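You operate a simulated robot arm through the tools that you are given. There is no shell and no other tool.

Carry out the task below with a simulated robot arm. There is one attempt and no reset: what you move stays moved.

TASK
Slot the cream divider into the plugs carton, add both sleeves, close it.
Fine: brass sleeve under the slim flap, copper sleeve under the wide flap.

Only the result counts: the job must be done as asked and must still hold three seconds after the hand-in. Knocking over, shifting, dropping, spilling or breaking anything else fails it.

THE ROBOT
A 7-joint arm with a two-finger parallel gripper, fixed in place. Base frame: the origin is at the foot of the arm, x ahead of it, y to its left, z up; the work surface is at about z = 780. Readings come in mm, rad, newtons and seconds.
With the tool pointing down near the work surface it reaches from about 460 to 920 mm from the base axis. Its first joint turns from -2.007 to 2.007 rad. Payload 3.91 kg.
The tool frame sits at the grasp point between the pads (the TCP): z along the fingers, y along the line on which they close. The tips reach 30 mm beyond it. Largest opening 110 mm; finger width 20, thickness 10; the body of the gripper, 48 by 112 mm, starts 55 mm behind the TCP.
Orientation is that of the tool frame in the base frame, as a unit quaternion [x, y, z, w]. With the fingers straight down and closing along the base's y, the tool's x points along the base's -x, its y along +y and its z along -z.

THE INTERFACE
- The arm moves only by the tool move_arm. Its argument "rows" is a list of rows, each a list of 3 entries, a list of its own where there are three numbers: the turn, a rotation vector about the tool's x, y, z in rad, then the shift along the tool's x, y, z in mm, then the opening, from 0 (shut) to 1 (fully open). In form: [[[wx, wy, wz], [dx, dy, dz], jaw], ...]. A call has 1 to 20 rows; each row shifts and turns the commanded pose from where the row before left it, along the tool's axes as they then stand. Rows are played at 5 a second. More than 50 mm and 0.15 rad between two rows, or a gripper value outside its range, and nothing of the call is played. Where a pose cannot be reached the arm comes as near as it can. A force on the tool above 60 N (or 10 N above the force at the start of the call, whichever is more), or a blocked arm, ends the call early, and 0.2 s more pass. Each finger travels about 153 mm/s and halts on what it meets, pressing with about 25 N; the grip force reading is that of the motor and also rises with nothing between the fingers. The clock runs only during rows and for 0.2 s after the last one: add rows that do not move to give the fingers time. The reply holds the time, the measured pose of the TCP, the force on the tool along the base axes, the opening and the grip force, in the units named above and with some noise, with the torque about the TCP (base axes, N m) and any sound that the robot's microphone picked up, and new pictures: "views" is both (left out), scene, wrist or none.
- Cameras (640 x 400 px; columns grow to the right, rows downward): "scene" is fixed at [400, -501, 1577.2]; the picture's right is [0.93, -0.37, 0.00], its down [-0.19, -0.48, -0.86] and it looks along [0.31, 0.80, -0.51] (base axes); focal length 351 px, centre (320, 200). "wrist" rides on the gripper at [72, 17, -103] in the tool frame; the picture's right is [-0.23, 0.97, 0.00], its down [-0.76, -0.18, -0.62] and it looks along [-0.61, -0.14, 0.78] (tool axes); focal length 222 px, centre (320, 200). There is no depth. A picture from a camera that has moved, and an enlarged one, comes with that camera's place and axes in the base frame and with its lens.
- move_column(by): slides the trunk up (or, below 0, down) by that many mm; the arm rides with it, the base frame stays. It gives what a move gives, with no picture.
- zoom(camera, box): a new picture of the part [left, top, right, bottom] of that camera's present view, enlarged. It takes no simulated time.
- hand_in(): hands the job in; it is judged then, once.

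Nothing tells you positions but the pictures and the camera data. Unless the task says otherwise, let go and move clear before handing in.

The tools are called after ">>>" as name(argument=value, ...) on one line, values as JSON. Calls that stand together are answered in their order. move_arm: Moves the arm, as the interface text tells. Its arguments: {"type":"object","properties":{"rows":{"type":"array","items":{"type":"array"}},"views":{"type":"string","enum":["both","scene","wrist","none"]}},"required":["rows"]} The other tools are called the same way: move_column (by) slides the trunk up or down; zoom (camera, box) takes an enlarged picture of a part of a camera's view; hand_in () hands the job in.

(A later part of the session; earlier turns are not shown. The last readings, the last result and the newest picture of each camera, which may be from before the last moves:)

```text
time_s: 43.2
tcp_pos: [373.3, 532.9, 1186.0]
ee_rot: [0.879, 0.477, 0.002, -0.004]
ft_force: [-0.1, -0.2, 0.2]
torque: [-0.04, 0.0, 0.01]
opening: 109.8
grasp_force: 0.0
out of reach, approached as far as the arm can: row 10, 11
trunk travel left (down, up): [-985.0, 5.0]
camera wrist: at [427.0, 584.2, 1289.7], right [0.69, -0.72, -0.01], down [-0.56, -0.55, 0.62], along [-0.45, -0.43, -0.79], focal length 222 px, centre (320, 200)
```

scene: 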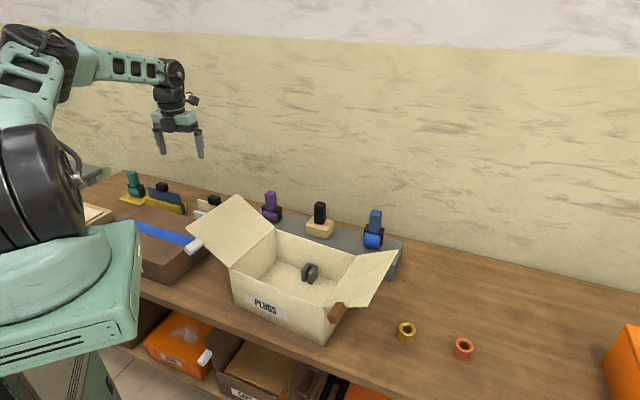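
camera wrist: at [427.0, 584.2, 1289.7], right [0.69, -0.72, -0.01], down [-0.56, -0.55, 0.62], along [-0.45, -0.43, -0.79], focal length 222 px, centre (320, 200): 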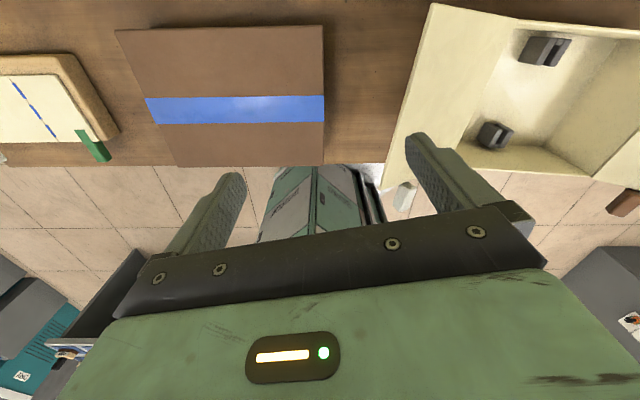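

Yaw hits a joint limit at about -33°, but tilting the fingers outward changes the wrist geometry. I'll back the yaw off a little and tilt the tool outward step by step.

>>> move_arm(rows=[[[0, 0, -0.14], [0, 0, 0], 1], [[0, 0.14, 0], [0, 0, 0], 1], [[0, 0.14, 0], [0, 0, 0], 1], [[0, 0.14, 0], [0, 0, 0], 1], [[0, 0.14, 0], [0, 0, 0], 1], [[0, 0.14, 0], [0, 0, 0], 1], [[0, 0, 0], [0, 0, 0], 1]], views="both")

```text
time_s: 44.0
tcp_pos: [438.6, 462.4, 1078.4]
ee_rot: [0.859, 0.504, 0.082, 0.021]
ft_force: [-0.5, 0.1, -0.3]
torque: [-0.01, 0.0, 0.03]
opening: 110.0
grasp_force: 0.0
trunk travel left (down, up): [-985.0, 5.0]
stopped in row 4: the arm was blocked; the commanded pose is now the measured one
camera wrist: at [470.9, 511.2, 1189.2], right [0.73, -0.68, 0.09], down [-0.62, -0.6, 0.5], along [-0.29, -0.42, -0.86], focal length 222 px, centre (320, 200)
```

scene: 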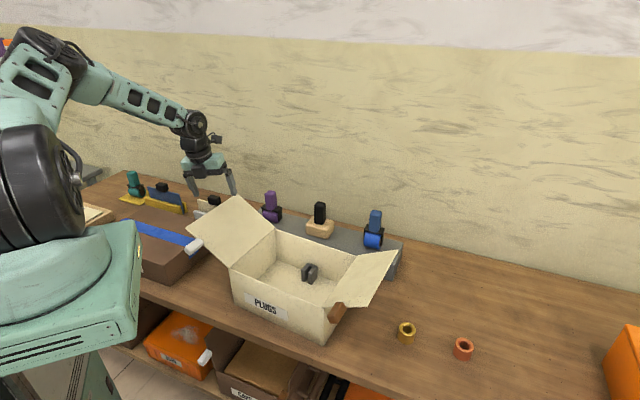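
wrist: 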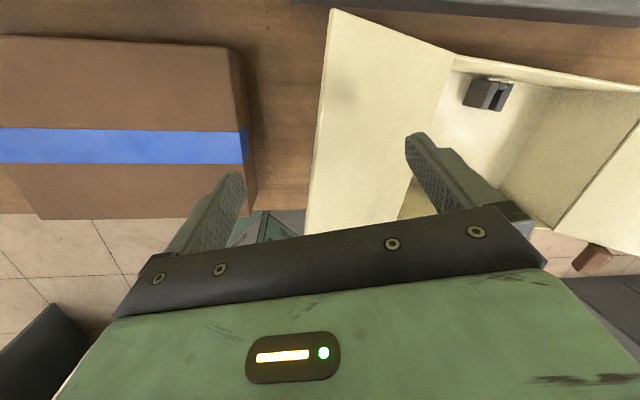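

The arm reconfigured unexpectedly and stopped itself, but nothing in the scene appears touched. I'll raise the tool to a safe height first.

>>> move_arm(rows=[[[0, 0, 0], [4, 4, -33], 1], [[0, 0, 0], [4, 4, -33], 1], [[0, 0, 0], [4, 4, -33], 1], [[0, 0, 0], [0, 0, 0], 1]], views="scene")

>>> zoom(camera="scene", box=[0, 0, 320, 200])

```text
time_s: 45.2
tcp_pos: [443.6, 433.7, 1113.1]
ee_rot: [0.855, 0.51, 0.061, 0.072]
ft_force: [0.8, -1.1, 0.6]
torque: [0.02, -0.01, -0.03]
opening: 110.2
grasp_force: 0.0
trunk travel left (down, up): [-985.0, 5.0]
stopped in row 4: the arm was blocked; the commanded pose is now the measured one
```

scene: 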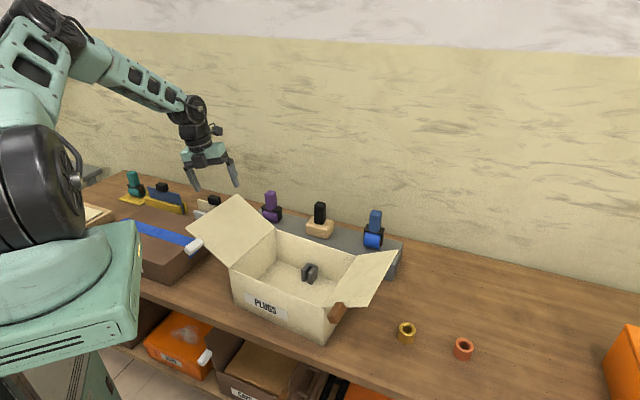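

```text
2.00 times, centred on (160, 100) of scene
camera zoom: at [400.0, -501.0, 1577.2], right [0.93, -0.37, 0.0], down [-0.19, -0.48, -0.86], along [0.31, 0.8, -0.51], focal length 702 px, centre (640, 400)
```

zoom: 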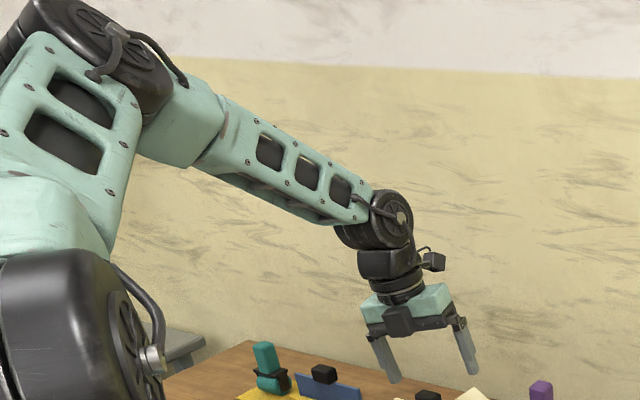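

The redundant joints are twisting to satisfy that yaw, and the arm is blocked there. I'll yaw back the other way to relax the posture.

>>> move_arm(rows=[[[0, 0, -0.14], [0, 0, -5], 1], [[0, 0, -0.14], [0, 0, -5], 1], [[0, 0, -0.14], [0, 0, -5], 1], [[0, 0, -0.14], [0, 0, -5], 1], [[0, 0, 0], [0, 0, 0], 1]], views="scene")

```text
time_s: 46.6
tcp_pos: [441.9, 419.1, 1105.5]
ee_rot: [0.678, 0.727, 0.02, 0.105]
ft_force: [-0.3, 0.0, -0.5]
torque: [-0.04, -0.02, 0.05]
opening: 110.1
grasp_force: 0.0
trunk travel left (down, up): [-985.0, 5.0]
stopped in row 5: the arm was blocked; the commanded pose is now the measured one
```

scene: 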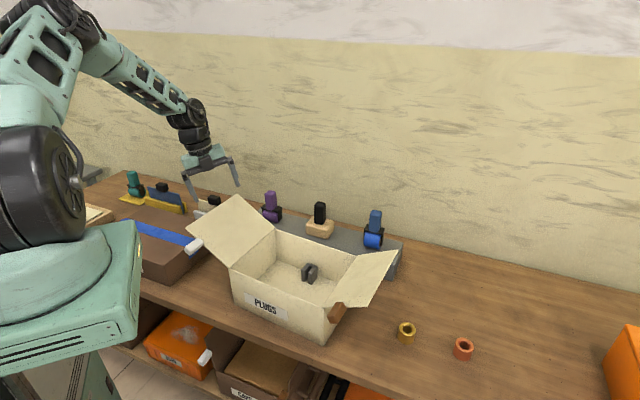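

The arm's elbow is probably pressing against the robot's own mast on the left. I'll swing the tool away to the right to free it.

>>> move_arm(rows=[[[0, 0, 0], [-26.7, 18.4, -8.7], 1], [[0, 0, 0], [-26.7, 18.4, -8.7], 1], [[0, 0, 0], [-26.7, 18.4, -8.7], 1], [[0, 0, 0], [-26.7, 18.4, -8.7], 1], [[0, 0, 0], [0, 0, 0], 1]], views="scene")

```text
time_s: 47.8
tcp_pos: [511.6, 324.3, 1168.3]
ee_rot: [0.677, 0.728, 0.021, 0.105]
ft_force: [0.0, 0.4, 0.9]
torque: [0.0, -0.01, -0.02]
opening: 110.1
grasp_force: 0.0
trunk travel left (down, up): [-985.0, 5.0]
```

scene: 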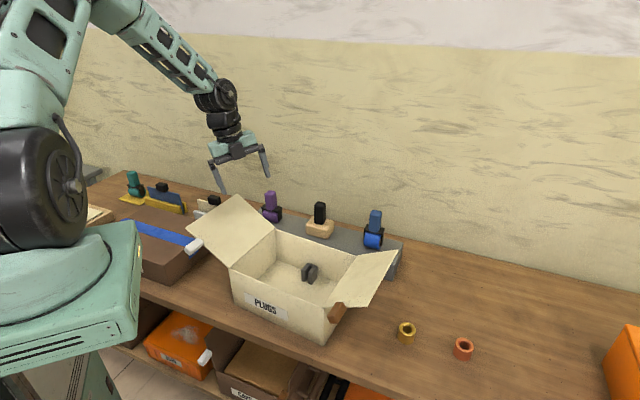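

The arm is free and tracking commands again. I'll level the tool, then test yaw the other way round, since the wrist needs that direction to keep the camera on top during the outward grasp.

>>> move_arm(rows=[[[0.086, 0.0625, 0], [0, 0, 0], 1], [[0.086, 0.0625, 0], [0, 0, 0], 1], [[0, 0, -0.145], [0, 0, 0], 1], [[0, 0, -0.145], [0, 0, 0], 1], [[0, 0, -0.145], [0, 0, 0], 1], [[0, 0, -0.145], [0, 0, 0], 1], [[0, 0, -0.145], [0, 0, 0], 1], [[0, 0, -0.145], [0, 0, 0], 1], [[0, 0, -0.145], [0, 0, 0], 1], [[0, 0, -0.145], [0, 0, 0], 1], [[0, 0, -0.145], [0, 0, 0], 1], [[0, 0, -0.145], [0, 0, 0], 1], [[0, 0, -0.145], [0, 0, 0], 1], [[0, 0, -0.145], [0, 0, 0], 1], [[0, 0, -0.145], [0, 0, 0], 1], [[0, 0, -0.145], [0, 0, 0], 1], [[0, 0, -0.145], [0, 0, 0], 1], [[0, 0, -0.145], [0, 0, 0], 1], [[0, 0, 0], [0, 0, 0], 1]], views="none")

>>> move_arm(rows=[[[0, 0, -0.145], [0, 0, 0], 1], [[0, 0, -0.145], [0, 0, 0], 1], [[0, 0, -0.145], [0, 0, 0], 1], [[0, 0, -0.145], [0, 0, 0], 1], [[0, 0, -0.145], [0, 0, 0], 1], [[0, 0, -0.145], [0, 0, 0], 1], [[0, 0, 0], [0, 0, 0], 1]], views="both")

```text
time_s: 51.8
tcp_pos: [513.7, 323.8, 1165.3]
ee_rot: [-0.4, 0.916, -0.001, 0.002]
ft_force: [0.3, -0.2, 0.4]
torque: [-0.03, -0.01, -0.03]
opening: 110.1
grasp_force: 0.0
trunk travel left (down, up): [-985.0, 5.0]
```

```text
time_s: 53.4
tcp_pos: [512.8, 323.1, 1165.9]
ee_rot: [0.749, -0.663, 0.001, 0.0]
ft_force: [-0.5, -0.6, 0.0]
torque: [0.01, 0.04, -0.02]
opening: 110.0
grasp_force: 0.1
trunk travel left (down, up): [-985.0, 5.0]
camera wrist: at [505.8, 249.3, 1268.7], right [-0.99, 0.11, 0.0], down [0.08, 0.78, 0.62], along [0.07, 0.62, -0.78], focal length 222 px, centre (320, 200)
```

scene: 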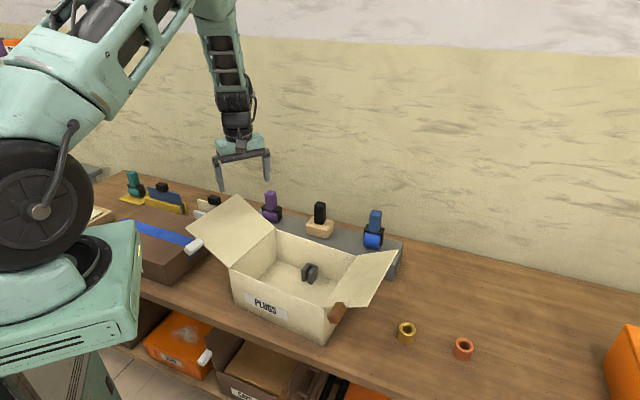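
wrist: 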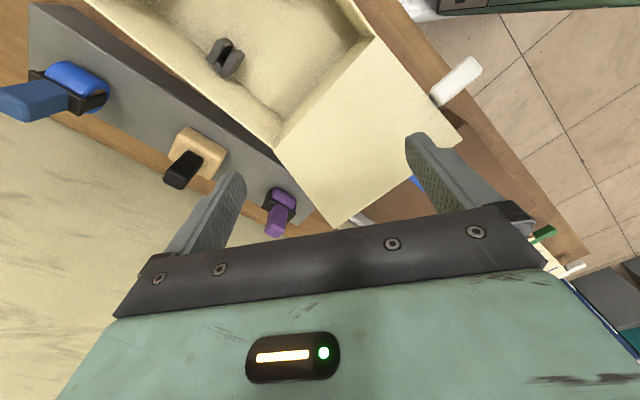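

No limit that way, so the opposite yaw works. I'll translate toward the flap side at safe height and keep yawing.

>>> move_arm(rows=[[[0, 0, 0], [-32.7, 8.7, 3], 1], [[0, 0, 0], [-32.7, 8.7, 3], 1], [[0, 0, 0], [-32.7, 8.7, 3], 1], [[0, 0, 0], [-32.7, 8.7, 3], 1], [[0, 0, 0], [-32.7, 8.7, 3], 1], [[0, 0, -0.142], [0, 0, 0], 1], [[0, 0, -0.142], [0, 0, 0], 1], [[0, 0, -0.142], [0, 0, 0], 1], [[0, 0, -0.142], [0, 0, 0], 1], [[0, 0, -0.142], [0, 0, 0], 1], [[0, 0, -0.142], [0, 0, 0], 1], [[0, 0, -0.142], [0, 0, 0], 1], [[0, 0, -0.142], [0, 0, 0], 1], [[0, 0, 0], [0, 0, 0], 1]], views="scene")

```text
time_s: 56.4
tcp_pos: [451.1, 480.1, 1150.1]
ee_rot: [0.988, -0.156, 0.001, 0.0]
ft_force: [0.5, -0.5, -0.3]
torque: [0.01, 0.0, -0.03]
opening: 109.9
grasp_force: 0.0
trunk travel left (down, up): [-985.0, 5.0]
```

scene: 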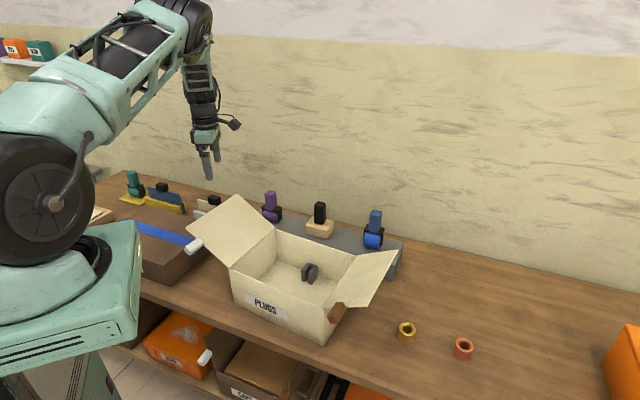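

Still no limits. Next I'll rotate gradually toward the outward-pointing grasp orientation, in two halves.

>>> move_arm(rows=[[[0.0539, 0.0914, -0.077], [0, 0, 0], 1], [[0.0539, 0.0914, -0.077], [0, 0, 0], 1], [[0.0539, 0.0914, -0.077], [0, 0, 0], 1], [[0.0539, 0.0914, -0.077], [0, 0, 0], 1], [[0.0539, 0.0914, -0.077], [0, 0, 0], 1], [[0.0539, 0.0914, -0.077], [0, 0, 0], 1], [[0, 0, 0], [0, 0, 0], 1]], views="scene")

```text
time_s: 58.0
tcp_pos: [450.0, 481.7, 1151.2]
ee_rot: [0.947, 0.077, 0.289, -0.114]
ft_force: [0.7, -0.6, 0.3]
torque: [0.01, 0.0, 0.03]
opening: 109.7
grasp_force: 0.0
trunk travel left (down, up): [-985.0, 5.0]
```

scene: 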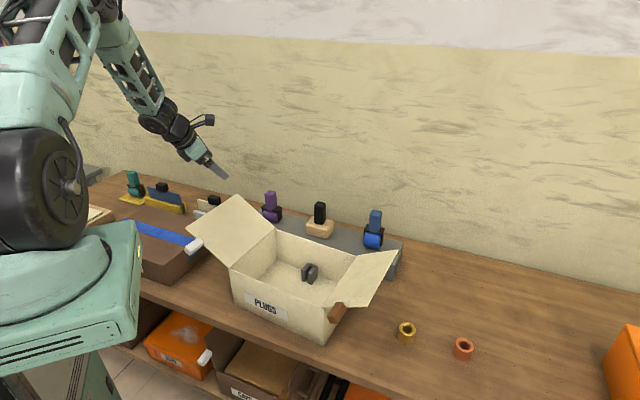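

>>> move_arm(rows=[[[0, 0, 0], [-11, -35.5, 0], 1], [[0, 0, 0], [-11, -35.5, 0], 1], [[0, 0, 0], [-11, -35.5, 0], 1], [[0.0539, 0.0914, -0.077], [0, 0, 0], 1], [[0.0539, 0.0914, -0.077], [0, 0, 0], 1], [[0.0539, 0.0914, -0.077], [0, 0, 0], 1], [[0.0539, 0.0914, -0.077], [0, 0, 0], 1], [[0.0539, 0.0914, -0.077], [0, 0, 0], 1], [[0.0539, 0.0914, -0.077], [0, 0, 0], 1], [[0, 0, 0], [0, 0, 0], 1]], views="both")

```text
time_s: 60.0
tcp_pos: [504.7, 543.3, 1159.9]
ee_rot: [0.799, 0.223, 0.534, -0.165]
ft_force: [-0.7, -0.1, 0.2]
torque: [0.0, 0.04, 0.0]
opening: 110.2
grasp_force: 0.1
trunk travel left (down, up): [-985.0, 5.0]
stopped in row 9: the arm was blocked; the commanded pose is now the measured one
camera wrist: at [458.0, 490.7, 1263.7], right [0.44, -0.86, -0.24], down [-0.83, -0.3, -0.47], along [0.33, 0.4, -0.85], focal length 222 px, centre (320, 200)
```

scene: 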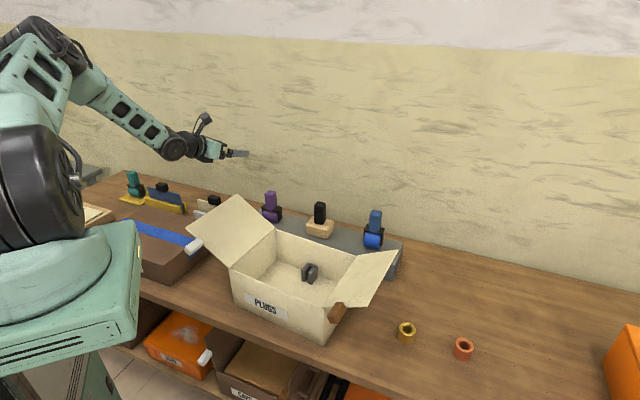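
wrist: 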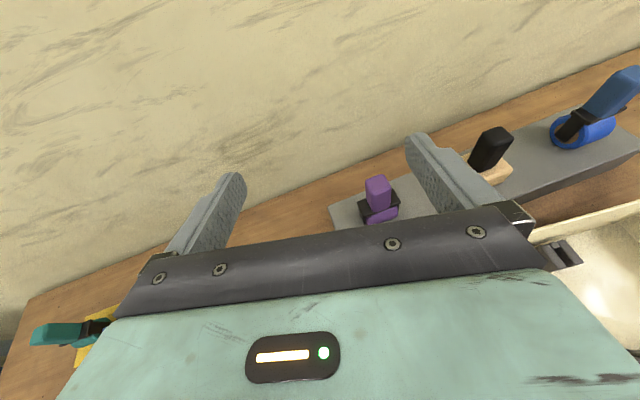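

The arm was blocked again, probably by the mast, but the tool orientation is now close to what I need (pointing az 33°, tilt 68°). I'll extend outward, which straightens the arm and pulls the elbow away from the mast.

>>> move_arm(rows=[[[0, 0, 0], [-0.8, -22.9, 26.2], 1], [[0, 0, 0], [-0.8, -22.9, 26.2], 1], [[0, 0, 0], [-0.8, -22.9, 26.2], 1], [[0, 0, 0], [0, 0, 0], 1]], views="scene")

```text
time_s: 61.0
tcp_pos: [529.7, 643.1, 1128.1]
ee_rot: [0.799, 0.222, 0.534, -0.166]
ft_force: [0.5, -0.7, -0.2]
torque: [-0.04, -0.02, -0.01]
opening: 110.1
grasp_force: 0.0
trunk travel left (down, up): [-985.0, 5.0]
```

scene: 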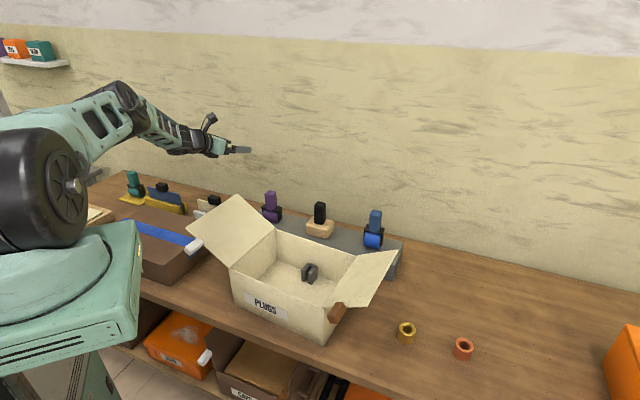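

That worked. I'll lower the trunk by 150 now, then align the yaw with the divider and shift toward it.

>>> move_column(by=-150)

>>> move_arm(rows=[[[0.083, -0.002, -0.034], [0, 0, 0], 1], [[0.083, -0.002, -0.034], [0, 0, 0], 1], [[0, 0, 0], [0, 0, 0], 1]], views="both")

```text
time_s: 62.7
tcp_pos: [527.4, 643.7, 979.6]
ee_rot: [0.798, 0.222, 0.534, -0.167]
ft_force: [0.5, -0.1, -0.8]
torque: [-0.01, -0.02, -0.01]
opening: 110.1
grasp_force: 0.0
trunk travel left (down, up): [-835.0, 155.0]
```

```text
time_s: 63.5
tcp_pos: [527.2, 643.9, 979.6]
ee_rot: [0.775, 0.294, 0.517, -0.214]
ft_force: [0.2, 0.6, 0.7]
torque: [0.0, 0.0, -0.01]
opening: 110.0
grasp_force: 0.1
trunk travel left (down, up): [-835.0, 155.0]
camera wrist: at [491.5, 582.0, 1084.2], right [0.59, -0.77, -0.24], down [-0.76, -0.44, -0.47], along [0.26, 0.46, -0.85], focal length 222 px, centre (320, 200)
```

scene: 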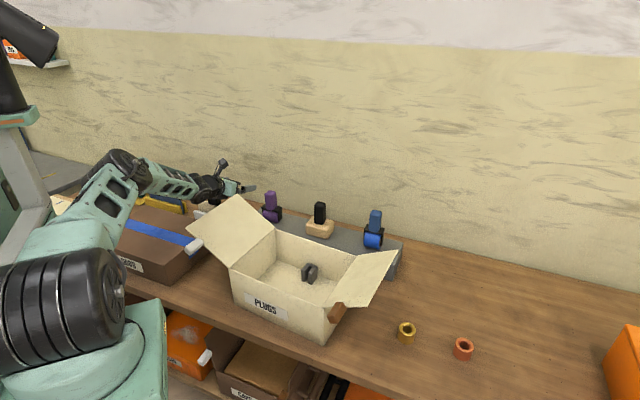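
wrist: 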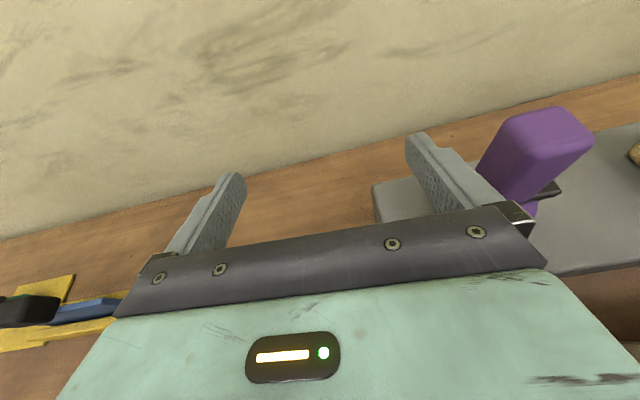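

The orientation is right. I'll slide left so the divider's grip comes into the wrist view just ahead of the fingers.

>>> move_arm(rows=[[[0, 0, 0], [-8.3, -28.7, -18.5], 1], [[0, 0, 0], [-8.3, -28.7, -18.5], 1], [[0, 0, 0], [-8.3, -28.7, -18.5], 1], [[0, 0, 0], [0, 0, 0], 1]], views="both")

```text
time_s: 64.5
tcp_pos: [425.5, 665.7, 978.7]
ee_rot: [0.775, 0.294, 0.517, -0.214]
ft_force: [-0.4, 0.5, -0.6]
torque: [0.0, 0.01, 0.02]
opening: 110.3
grasp_force: 0.1
trunk travel left (down, up): [-835.0, 155.0]
camera wrist: at [388.6, 604.3, 1083.5], right [0.59, -0.77, -0.24], down [-0.76, -0.44, -0.47], along [0.26, 0.46, -0.85], focal length 222 px, centre (320, 200)
```

scene: 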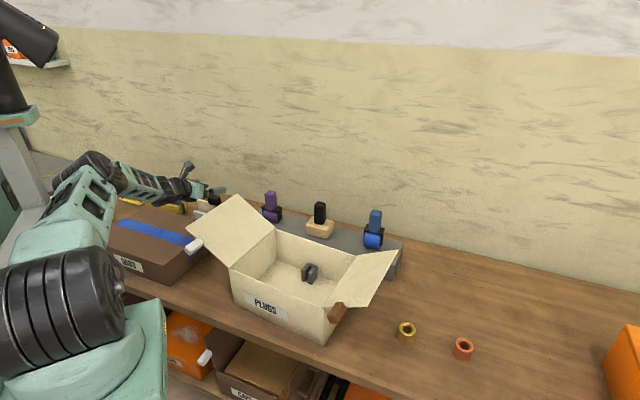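
wrist: 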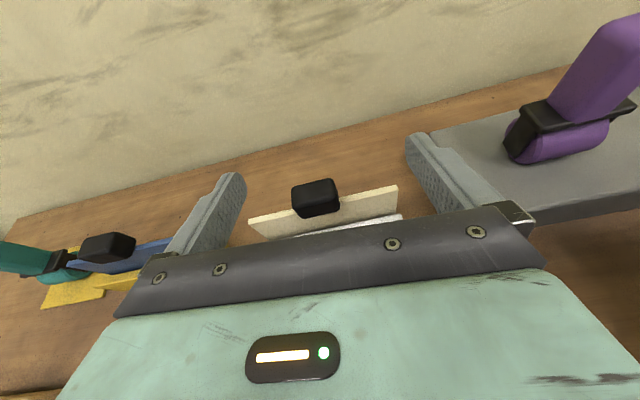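

The grip and panel are now clearly in view between the fingers. I'll zoom in to measure them.

>>> zoom(camera="wrist", box=[230, 150, 430, 275])

>>> zoom(camera="scene", box=[150, 150, 310, 250])

```text
3.20 times, centred on (330, 212) of wrist
camera zoom: at [388.6, 604.3, 1083.5], right [0.59, -0.77, -0.24], down [-0.76, -0.44, -0.47], along [0.26, 0.46, -0.85], focal length 711 px, centre (288, 160)
```

zoom: 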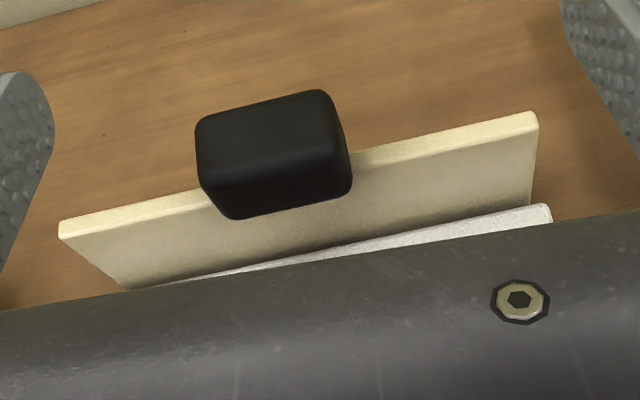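

```text
4.00 times, centred on (230, 200) of scene
camera zoom: at [400.0, -501.0, 1577.2], right [0.93, -0.37, 0.0], down [-0.19, -0.48, -0.86], along [0.31, 0.8, -0.51], focal length 1404 px, centre (680, 200)
```

zoom: 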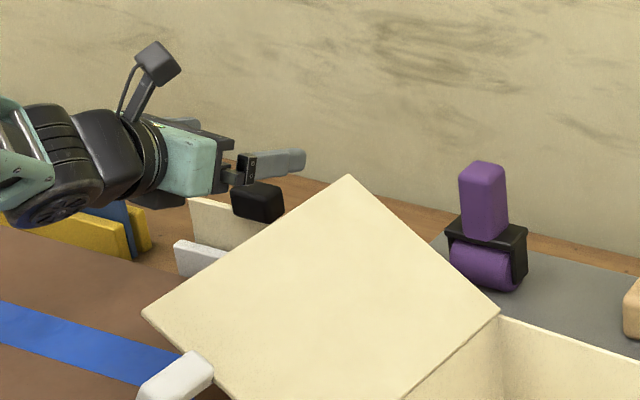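

The panel top is at about z 880, with a grip roughly 36 × 26 × 22 mm centred near (447, 712). I'll raise the arm relative to the shoulder, place it exactly above the grip, then descend with the trunk for a pure vertical motion.

>>> move_arm(rows=[[[0, 0, 0], [40.2, -1.2, -16.2], 1], [[0, 0, 0], [40.2, -1.2, -16.2], 1], [[0, 0, 0], [40.2, -1.2, -16.2], 1], [[0.028, -0.001, -0.011], [0, 0, 0], 1], [[0, 0, 0], [8.6, -9.8, 22], 1], [[0, 0, 0], [8.6, -9.8, 22], 1], [[0, 0, 0], [0, 0, 0], 1]], views="none")

>>> move_column(by=-140)

>>> move_arm(rows=[[[0, 0, 0], [0, 0, 0], 1]], views="both")

```text
time_s: 65.9
tcp_pos: [386.4, 633.1, 967.4]
ee_rot: [0.791, 0.387, 0.462, -0.107]
ft_force: [0.4, 0.1, -0.1]
torque: [-0.01, -0.03, 0.01]
opening: 109.9
grasp_force: 0.0
trunk travel left (down, up): [-835.0, 155.0]
stopped in row 7: the arm was blocked; the commanded pose is now the measured one
```

```text
time_s: 67.0
tcp_pos: [392.5, 639.1, 886.5]
ee_rot: [0.788, 0.378, 0.473, -0.112]
ft_force: [9.8, 15.9, 36.3]
torque: [1.65, 1.98, -1.31]
opening: 109.4
grasp_force: 0.0
trunk travel left (down, up): [-741.0, 249.0]
stopped: the force on the tool passed its limit at 79 N (the readings are from after the stop); the commanded pose is now the measured one
```

```text
time_s: 67.4
tcp_pos: [392.3, 640.4, 887.3]
ee_rot: [0.787, 0.379, 0.473, -0.114]
ft_force: [16.6, 17.5, 32.3]
torque: [1.47, 1.63, -1.52]
opening: 108.0
grasp_force: 0.1
trunk travel left (down, up): [-741.0, 249.0]
camera wrist: at [356.5, 607.6, 1003.4], right [0.63, -0.78, -0.01], down [-0.74, -0.59, -0.34], along [0.25, 0.22, -0.94], focal length 222 px, centre (320, 200)
```

scene: 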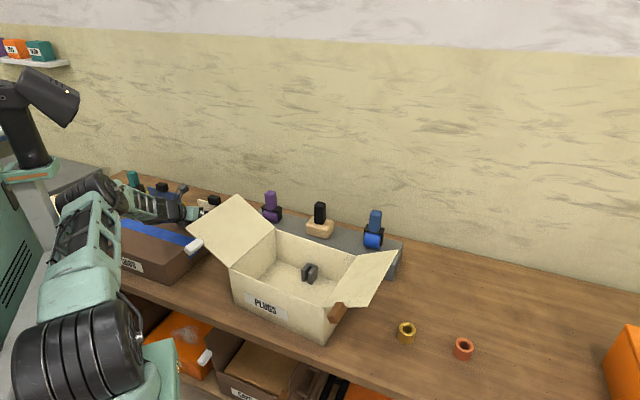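
wrist: 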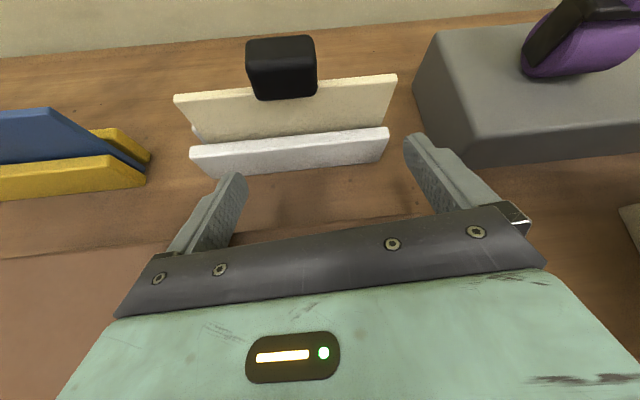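

The arm was blocked again and the descent pressed the left finger on something, likely the brown box. I'll raise the trunk right away to relieve it, and from now on take one step at a time.

>>> move_column(by=70)

```text
time_s: 68.5
tcp_pos: [393.0, 637.9, 953.6]
ee_rot: [0.789, 0.38, 0.47, -0.113]
ft_force: [-1.4, 1.0, 1.0]
torque: [-0.06, -0.01, -0.05]
opening: 109.9
grasp_force: 0.1
trunk travel left (down, up): [-811.0, 179.0]
```

>>> move_arm(rows=[[[0, 0, 0], [0, 0, 0], 1]], views="both")

>>> zoom(camera="scene", box=[0, 50, 240, 300])

>>> zoom(camera="scene", box=[100, 160, 260, 290])

```text
time_s: 68.9
tcp_pos: [392.9, 639.3, 954.7]
ee_rot: [0.789, 0.38, 0.47, -0.113]
ft_force: [0.4, 0.0, -0.4]
torque: [-0.02, -0.05, 0.05]
opening: 110.0
grasp_force: 0.0
trunk travel left (down, up): [-811.0, 179.0]
camera wrist: at [356.4, 607.5, 1070.8], right [0.63, -0.78, -0.01], down [-0.74, -0.59, -0.33], along [0.25, 0.22, -0.94], focal length 222 px, centre (320, 200)
```

scene: 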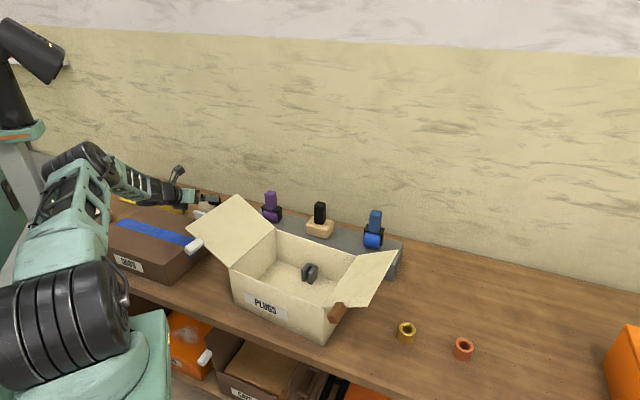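
wrist: 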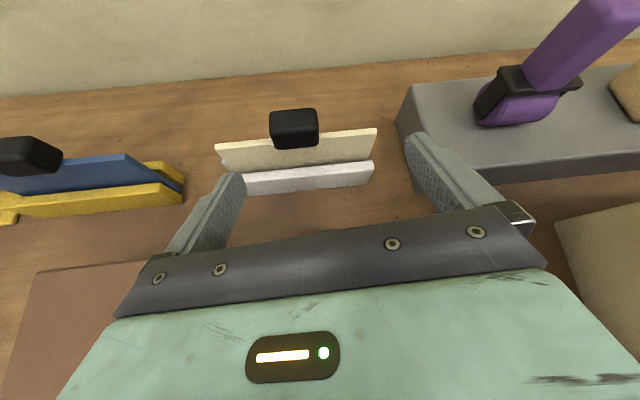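

```text
1.60 times, centred on (120, 175) of scene
camera zoom: at [400.0, -501.0, 1577.2], right [0.93, -0.37, 0.0], down [-0.19, -0.48, -0.86], along [0.31, 0.8, -0.51], focal length 562 px, centre (640, 240)
```

zoom: 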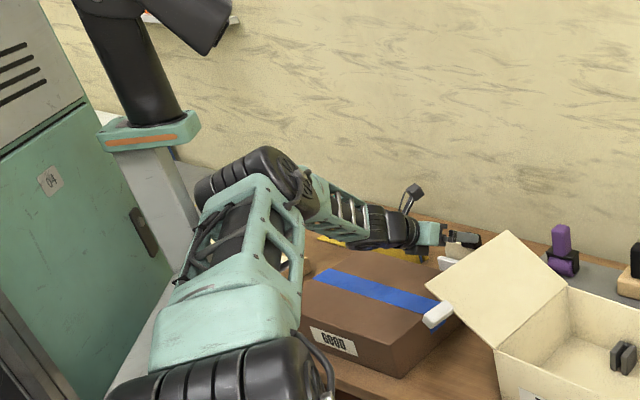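

```text
3.08 times, centred on (180, 225) of scene
camera zoom: at [400.0, -501.0, 1577.2], right [0.93, -0.37, 0.0], down [-0.19, -0.48, -0.86], along [0.31, 0.8, -0.51], focal length 1080 px, centre (751, 123)
```

zoom: 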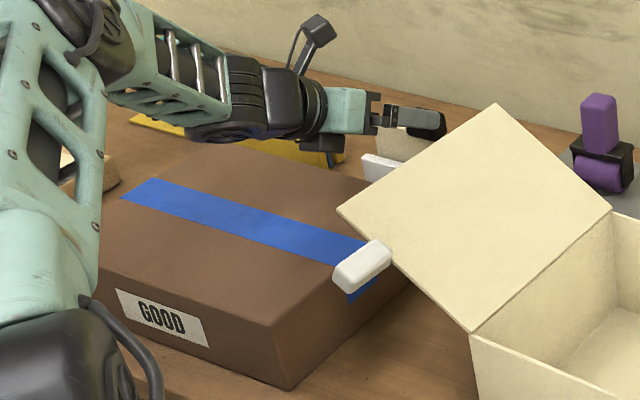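

The elbow swung sideways against the robot's mast because I rotated about the fingertips. I'll raise the trunk, bring the tool back to pointing down by rotating about the wrist, and then redo the approach with wrist-only rotation.

>>> move_column(by=175)

```text
time_s: 70.9
tcp_pos: [393.7, 638.8, 1129.8]
ee_rot: [0.788, 0.379, 0.471, -0.113]
ft_force: [-0.2, 0.5, -0.7]
torque: [0.01, -0.01, 0.03]
opening: 110.0
grasp_force: 0.0
trunk travel left (down, up): [-986.0, 4.0]
```

>>> move_arm(rows=[[[0, 0, 0], [-1.8, 34.9, 9], 1], [[0, 0, 0], [-1.8, 34.9, 9], 1], [[-0.0243, -0.1012, 0.0818], [-22.3, 5.3, 0], 1], [[-0.0243, -0.1012, 0.0818], [-22.3, 5.3, 0], 1], [[-0.0243, -0.1012, 0.0818], [-22.3, 5.3, 0], 1], [[-0.0243, -0.1012, 0.0818], [-22.3, 5.3, 0], 1], [[-0.0243, -0.1012, 0.0818], [-22.3, 5.3, 0], 1], [[-0.0243, -0.1012, 0.0818], [-22.3, 5.3, 0], 1], [[-0.0243, -0.1012, 0.0818], [-22.3, 5.3, 0], 1], [[-0.0243, -0.1012, 0.0818], [-22.3, 5.3, 0], 1], [[-0.0243, -0.1012, 0.0818], [-22.3, 5.3, 0], 1], [[-0.0243, -0.1012, 0.0818], [-22.3, 5.3, 0], 1], [[0, 0, 0], [0, 0, 0], 1]], views="scene")

```text
time_s: 73.7
tcp_pos: [314.7, 480.2, 1018.5]
ee_rot: [1.0, 0.002, -0.001, -0.004]
ft_force: [0.8, 0.3, -0.2]
torque: [0.03, 0.01, 0.0]
opening: 110.1
grasp_force: 0.1
trunk travel left (down, up): [-986.0, 4.0]
```

scene: 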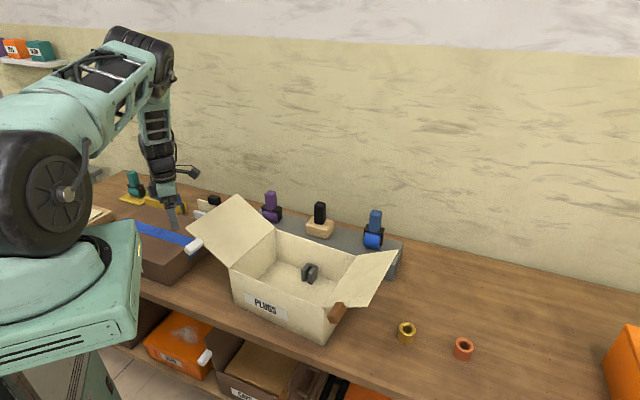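

The tool is pointing straight down with the elbow up, which is the posture I want. Next I'll shift a bit outward and tilt by rotating about the wrist only.

>>> move_arm(rows=[[[0, 0, 0], [-7.5, -25, -36], 1], [[0, 0, 0], [-7.5, -25, -36], 1], [[0.0458, 0.1161, -0.0653], [25.5, -10.1, 0], 1], [[0.0458, 0.1161, -0.0653], [25.5, -10.1, 0], 1], [[0.0458, 0.1161, -0.0653], [25.5, -10.1, 0], 1], [[0.0458, 0.1161, -0.0653], [25.5, -10.1, 0], 1], [[0.0458, 0.1161, -0.0653], [25.5, -10.1, 0], 1], [[0, 0, 0], [0, 0, 0], 1]], views="scene")

```text
time_s: 75.5
tcp_pos: [414.3, 593.5, 1125.0]
ee_rot: [0.937, 0.163, 0.286, -0.117]
ft_force: [-1.1, 0.6, -0.2]
torque: [0.0, 0.0, -0.02]
opening: 109.9
grasp_force: 0.1
trunk travel left (down, up): [-986.0, 4.0]
```

scene: 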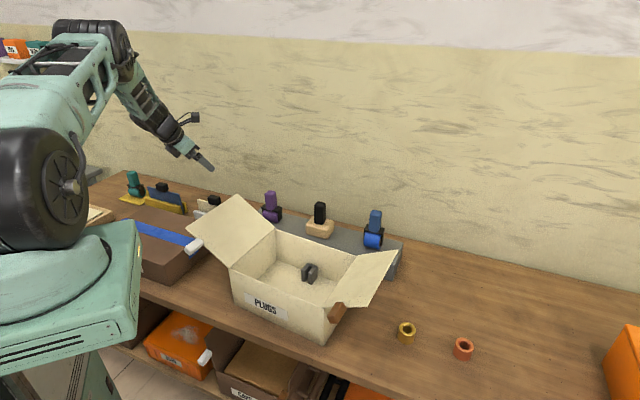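

>>> move_arm(rows=[[[0, 0, 0], [19.2, -26.5, -17.4], 1], [[0, 0, 0], [19.2, -26.5, -17.4], 1], [[0.0458, 0.1161, -0.0653], [25.5, -10.1, 0], 1], [[0.0458, 0.1161, -0.0653], [25.5, -10.1, 0], 1], [[0, 0, 0], [0, 0, 0], 1]], views="scene")

```text
time_s: 76.7
tcp_pos: [437.4, 672.9, 1215.3]
ee_rot: [0.88, 0.219, 0.391, -0.157]
ft_force: [0.1, 0.8, 0.1]
torque: [-0.01, 0.02, -0.03]
opening: 110.1
grasp_force: 0.0
trunk travel left (down, up): [-986.0, 4.0]
```

scene: 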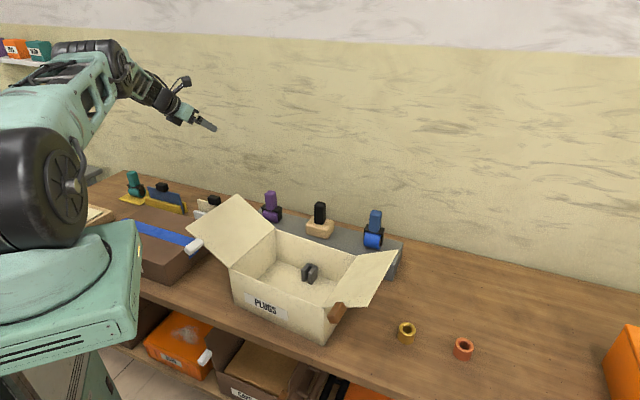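

>>> move_arm(rows=[[[0.0458, 0.1161, -0.0653], [25.5, -10.1, 0], 1], [[0.0458, 0.1161, -0.0653], [25.5, -10.1, 0], 1], [[0.0458, 0.1161, -0.0653], [25.5, -10.1, 0], 1], [[0, 0, 0], [0, 0, 0], 1]], views="scene")

>>> zoom(camera="scene", box=[0, 0, 240, 250])

```text
time_s: 77.7
tcp_pos: [457.9, 716.2, 1280.2]
ee_rot: [0.76, 0.301, 0.535, -0.215]
ft_force: [0.1, 0.2, 0.8]
torque: [-0.03, 0.04, 0.01]
opening: 110.2
grasp_force: 0.1
trunk travel left (down, up): [-986.0, 4.0]
```

scene: 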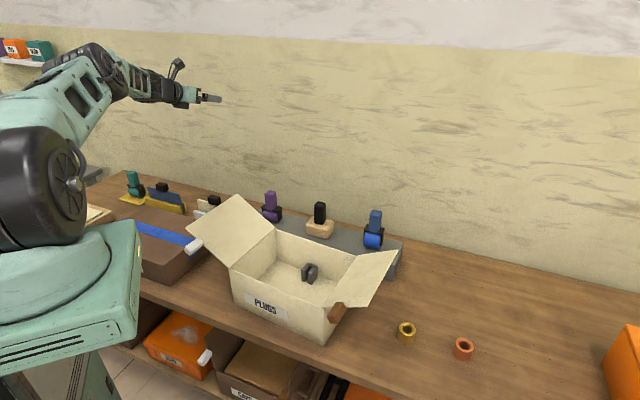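

```text
1.60 times, centred on (120, 125) of scene
camera zoom: at [400.0, -501.0, 1577.2], right [0.93, -0.37, 0.0], down [-0.19, -0.48, -0.86], along [0.31, 0.8, -0.51], focal length 562 px, centre (640, 320)
```

zoom: 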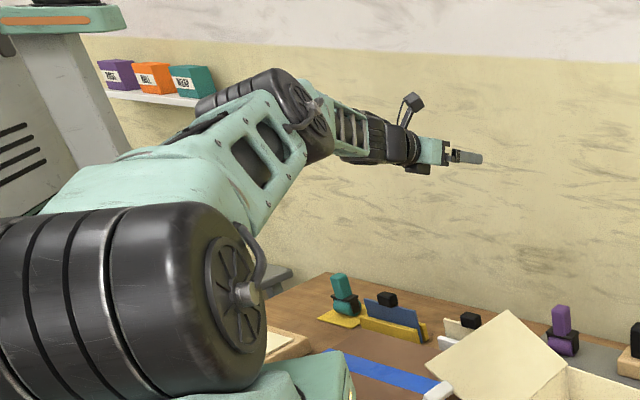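

The tool is now at (458, 716), tilted 70° toward the divider, with no blocking. I'll lower the trunk part-way and check alignment.

>>> move_column(by=-270)

```text
time_s: 80.4
tcp_pos: [457.7, 714.8, 1010.1]
ee_rot: [0.761, 0.301, 0.533, -0.214]
ft_force: [0.8, -0.4, 0.6]
torque: [0.03, 0.01, 0.02]
opening: 110.0
grasp_force: 0.1
trunk travel left (down, up): [-716.0, 274.0]
```

>>> move_arm(rows=[[[0, 0, 0], [-3.4, -5.4, -9.5], 1], [[0, 0, 0], [0, 0, 0], 1]], views="both")

>>> zoom(camera="wrist", box=[200, 120, 440, 270])

```text
time_s: 81.0
tcp_pos: [447.2, 713.2, 1010.0]
ee_rot: [0.761, 0.3, 0.534, -0.214]
ft_force: [0.6, 0.6, -1.1]
torque: [0.0, 0.0, -0.01]
opening: 110.0
grasp_force: 0.1
trunk travel left (down, up): [-716.0, 274.0]
camera wrist: at [406.6, 649.9, 1112.4], right [0.61, -0.76, -0.22], down [-0.74, -0.45, -0.51], along [0.29, 0.47, -0.83], focal length 222 px, centre (320, 200)
```

scene: 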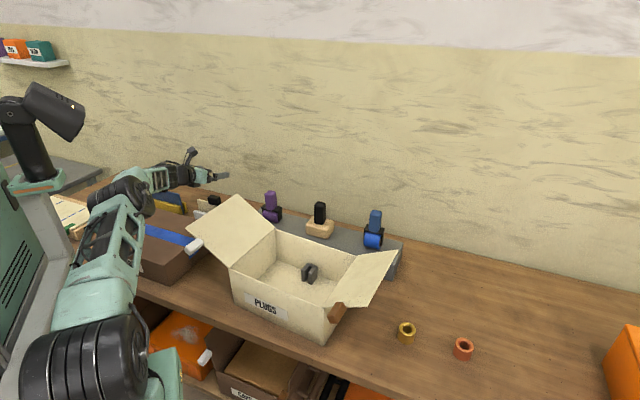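
wrist: 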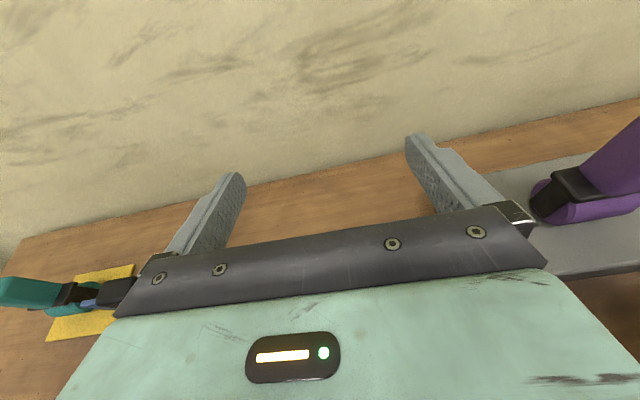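

```text
2.67 times, centred on (320, 195) of wrist
camera zoom: at [406.6, 649.9, 1112.4], right [0.61, -0.76, -0.22], down [-0.74, -0.45, -0.51], along [0.29, 0.47, -0.83], focal length 592 px, centre (320, 213)
```

zoom: 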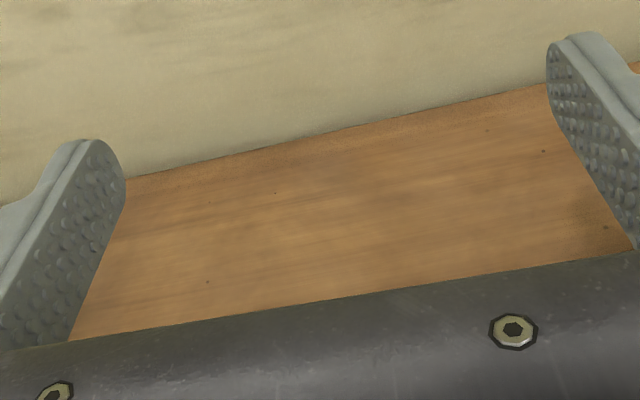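

The divider is hidden just under the palm here. The fingers straddle it with lateral clearance, so I'll lower the trunk to z of about 908 and look again.

>>> move_column(by=-102)

>>> zoom(camera="wrist", box=[160, 100, 480, 300])

>>> zoom(camera="scene", box=[120, 130, 280, 230])

```text
time_s: 82.4
tcp_pos: [448.3, 713.9, 909.2]
ee_rot: [0.762, 0.3, 0.533, -0.213]
ft_force: [-0.1, 0.2, 0.8]
torque: [-0.03, 0.03, 0.0]
opening: 109.8
grasp_force: 0.1
trunk travel left (down, up): [-614.0, 376.0]
```

```text
2.00 times, centred on (320, 200) of wrist
camera zoom: at [406.6, 650.0, 1010.6], right [0.61, -0.76, -0.22], down [-0.74, -0.45, -0.51], along [0.29, 0.47, -0.83], focal length 444 px, centre (320, 200)
```

zoom: 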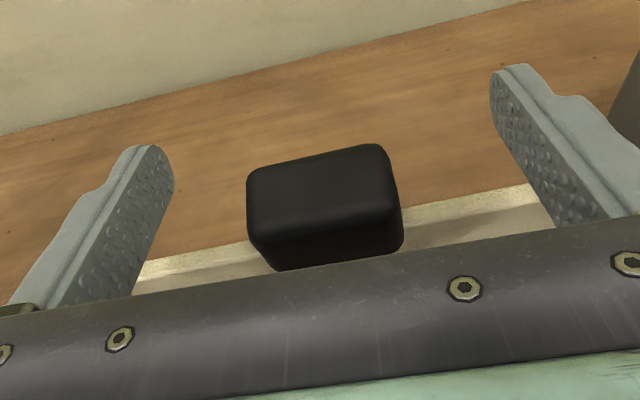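

```text
4.00 times, centred on (200, 180) of scene
camera zoom: at [400.0, -501.0, 1577.2], right [0.93, -0.37, 0.0], down [-0.19, -0.48, -0.86], along [0.31, 0.8, -0.51], focal length 1404 px, centre (800, 280)
```

zoom: 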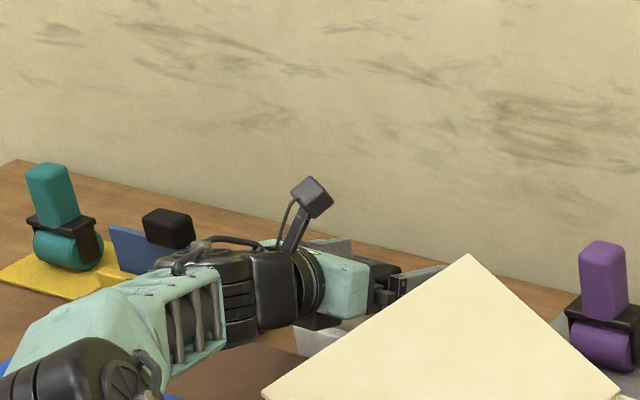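

The grip sits centred between the fingers. I'll lower 10 mm more, then close gently in stages.

>>> move_column(by=-10)

>>> move_arm(rows=[[[0, 0, 0], [0, -2, 0], 0.8], [[0, 0, 0], [0, 0, 0], 0.6], [[0, 0, 0], [0, 0, 0], 0.48], [[0, 0, 0], [0, 0, 0], 0.44]], views="wrist")

>>> zoom(camera="wrist", box=[160, 100, 480, 300])

```text
time_s: 83.0
tcp_pos: [447.2, 713.7, 897.9]
ee_rot: [0.762, 0.299, 0.534, -0.213]
ft_force: [0.8, -0.4, 0.1]
torque: [0.01, 0.02, 0.0]
opening: 109.9
grasp_force: 0.1
trunk travel left (down, up): [-604.0, 386.0]
```

```text
time_s: 84.0
tcp_pos: [446.3, 714.4, 897.9]
ee_rot: [0.761, 0.3, 0.534, -0.214]
ft_force: [-0.3, 0.8, -0.2]
torque: [-0.01, 0.0, 0.0]
opening: 48.6
grasp_force: 0.1
trunk travel left (down, up): [-604.0, 386.0]
camera wrist: at [405.2, 651.2, 1000.2], right [0.61, -0.76, -0.22], down [-0.74, -0.45, -0.51], along [0.29, 0.47, -0.83], focal length 222 px, centre (320, 200)
```

wrist: 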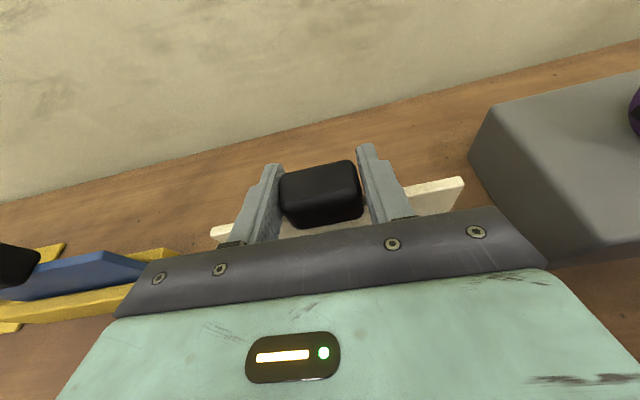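

```text
2.00 times, centred on (320, 200) of wrist
camera zoom: at [405.2, 651.2, 1000.2], right [0.61, -0.76, -0.22], down [-0.74, -0.45, -0.51], along [0.29, 0.47, -0.83], focal length 444 px, centre (320, 200)
```

zoom: 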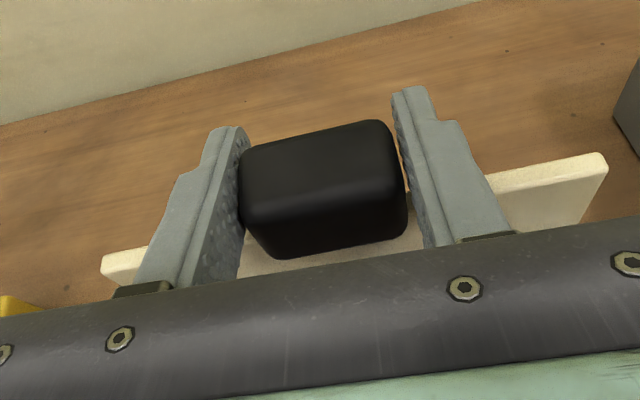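

Both fingers are just off the grip's ends, and the height looks right. Closing now.

>>> move_arm(rows=[[[0, 0, 0], [0, 0, 0], 0.38], [[0, 0, 0], [0, 0, 0], 0.3], [[0, 0, 0], [0, 0, 0], 0.1], [[0, 0, 0], [0, 0, 0], 0.0], [[0, 0, 0], [0, 0, 0], 0.0]], views="wrist")

```text
time_s: 85.2
tcp_pos: [446.3, 713.6, 898.3]
ee_rot: [0.761, 0.3, 0.534, -0.214]
ft_force: [0.6, 1.5, -0.2]
torque: [-0.01, -0.07, 0.07]
opening: 45.8
grasp_force: 25.2
trunk travel left (down, up): [-604.0, 386.0]
camera wrist: at [405.2, 651.2, 1000.2], right [0.61, -0.76, -0.22], down [-0.74, -0.45, -0.51], along [0.29, 0.47, -0.83], focal length 222 px, centre (320, 200)
```

wrist: 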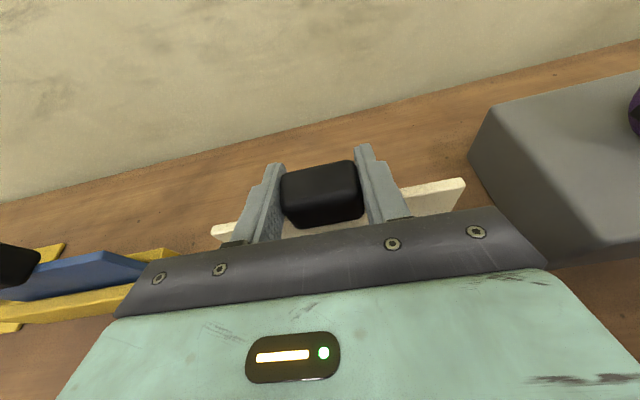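

The grip is held (46 mm, 25 N). I'll lift vertically with the trunk, a small amount first.

>>> move_column(by=30)

>>> zoom(camera="wrist", box=[160, 100, 480, 300])

>>> zoom(camera="scene", box=[140, 150, 260, 225])

```text
time_s: 85.9
tcp_pos: [445.6, 714.2, 927.7]
ee_rot: [0.761, 0.3, 0.534, -0.213]
ft_force: [0.3, 0.3, -0.4]
torque: [0.04, 0.0, 0.02]
opening: 45.6
grasp_force: 25.3
trunk travel left (down, up): [-634.0, 356.0]
```

```text
2.00 times, centred on (320, 200) of wrist
camera zoom: at [405.2, 651.2, 1030.1], right [0.61, -0.76, -0.22], down [-0.74, -0.45, -0.51], along [0.29, 0.47, -0.83], focal length 444 px, centre (320, 200)
```

zoom: 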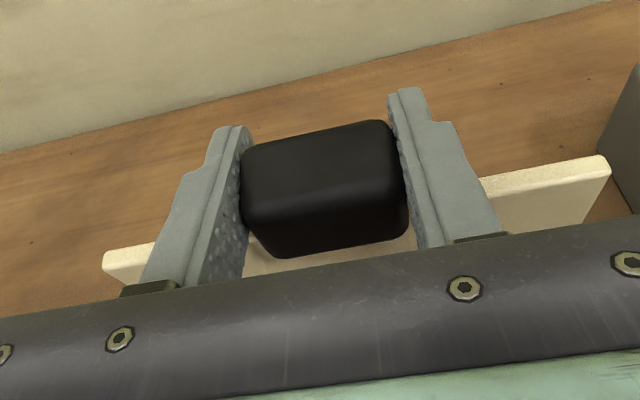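

```text
5.33 times, centred on (200, 188) of scene
camera zoom: at [400.0, -501.0, 1577.2], right [0.93, -0.37, 0.0], down [-0.19, -0.48, -0.86], along [0.31, 0.8, -0.51], focal length 1872 px, centre (960, 267)
```

zoom: 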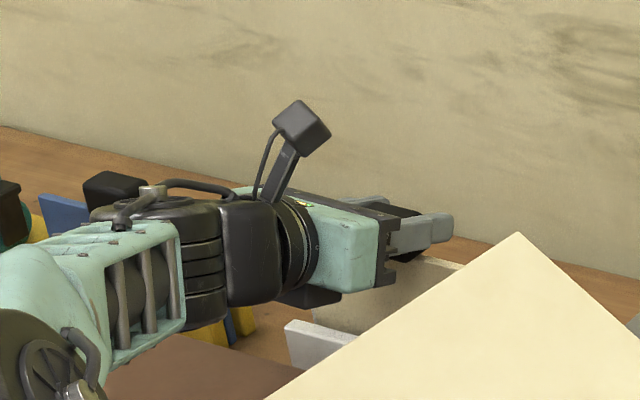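

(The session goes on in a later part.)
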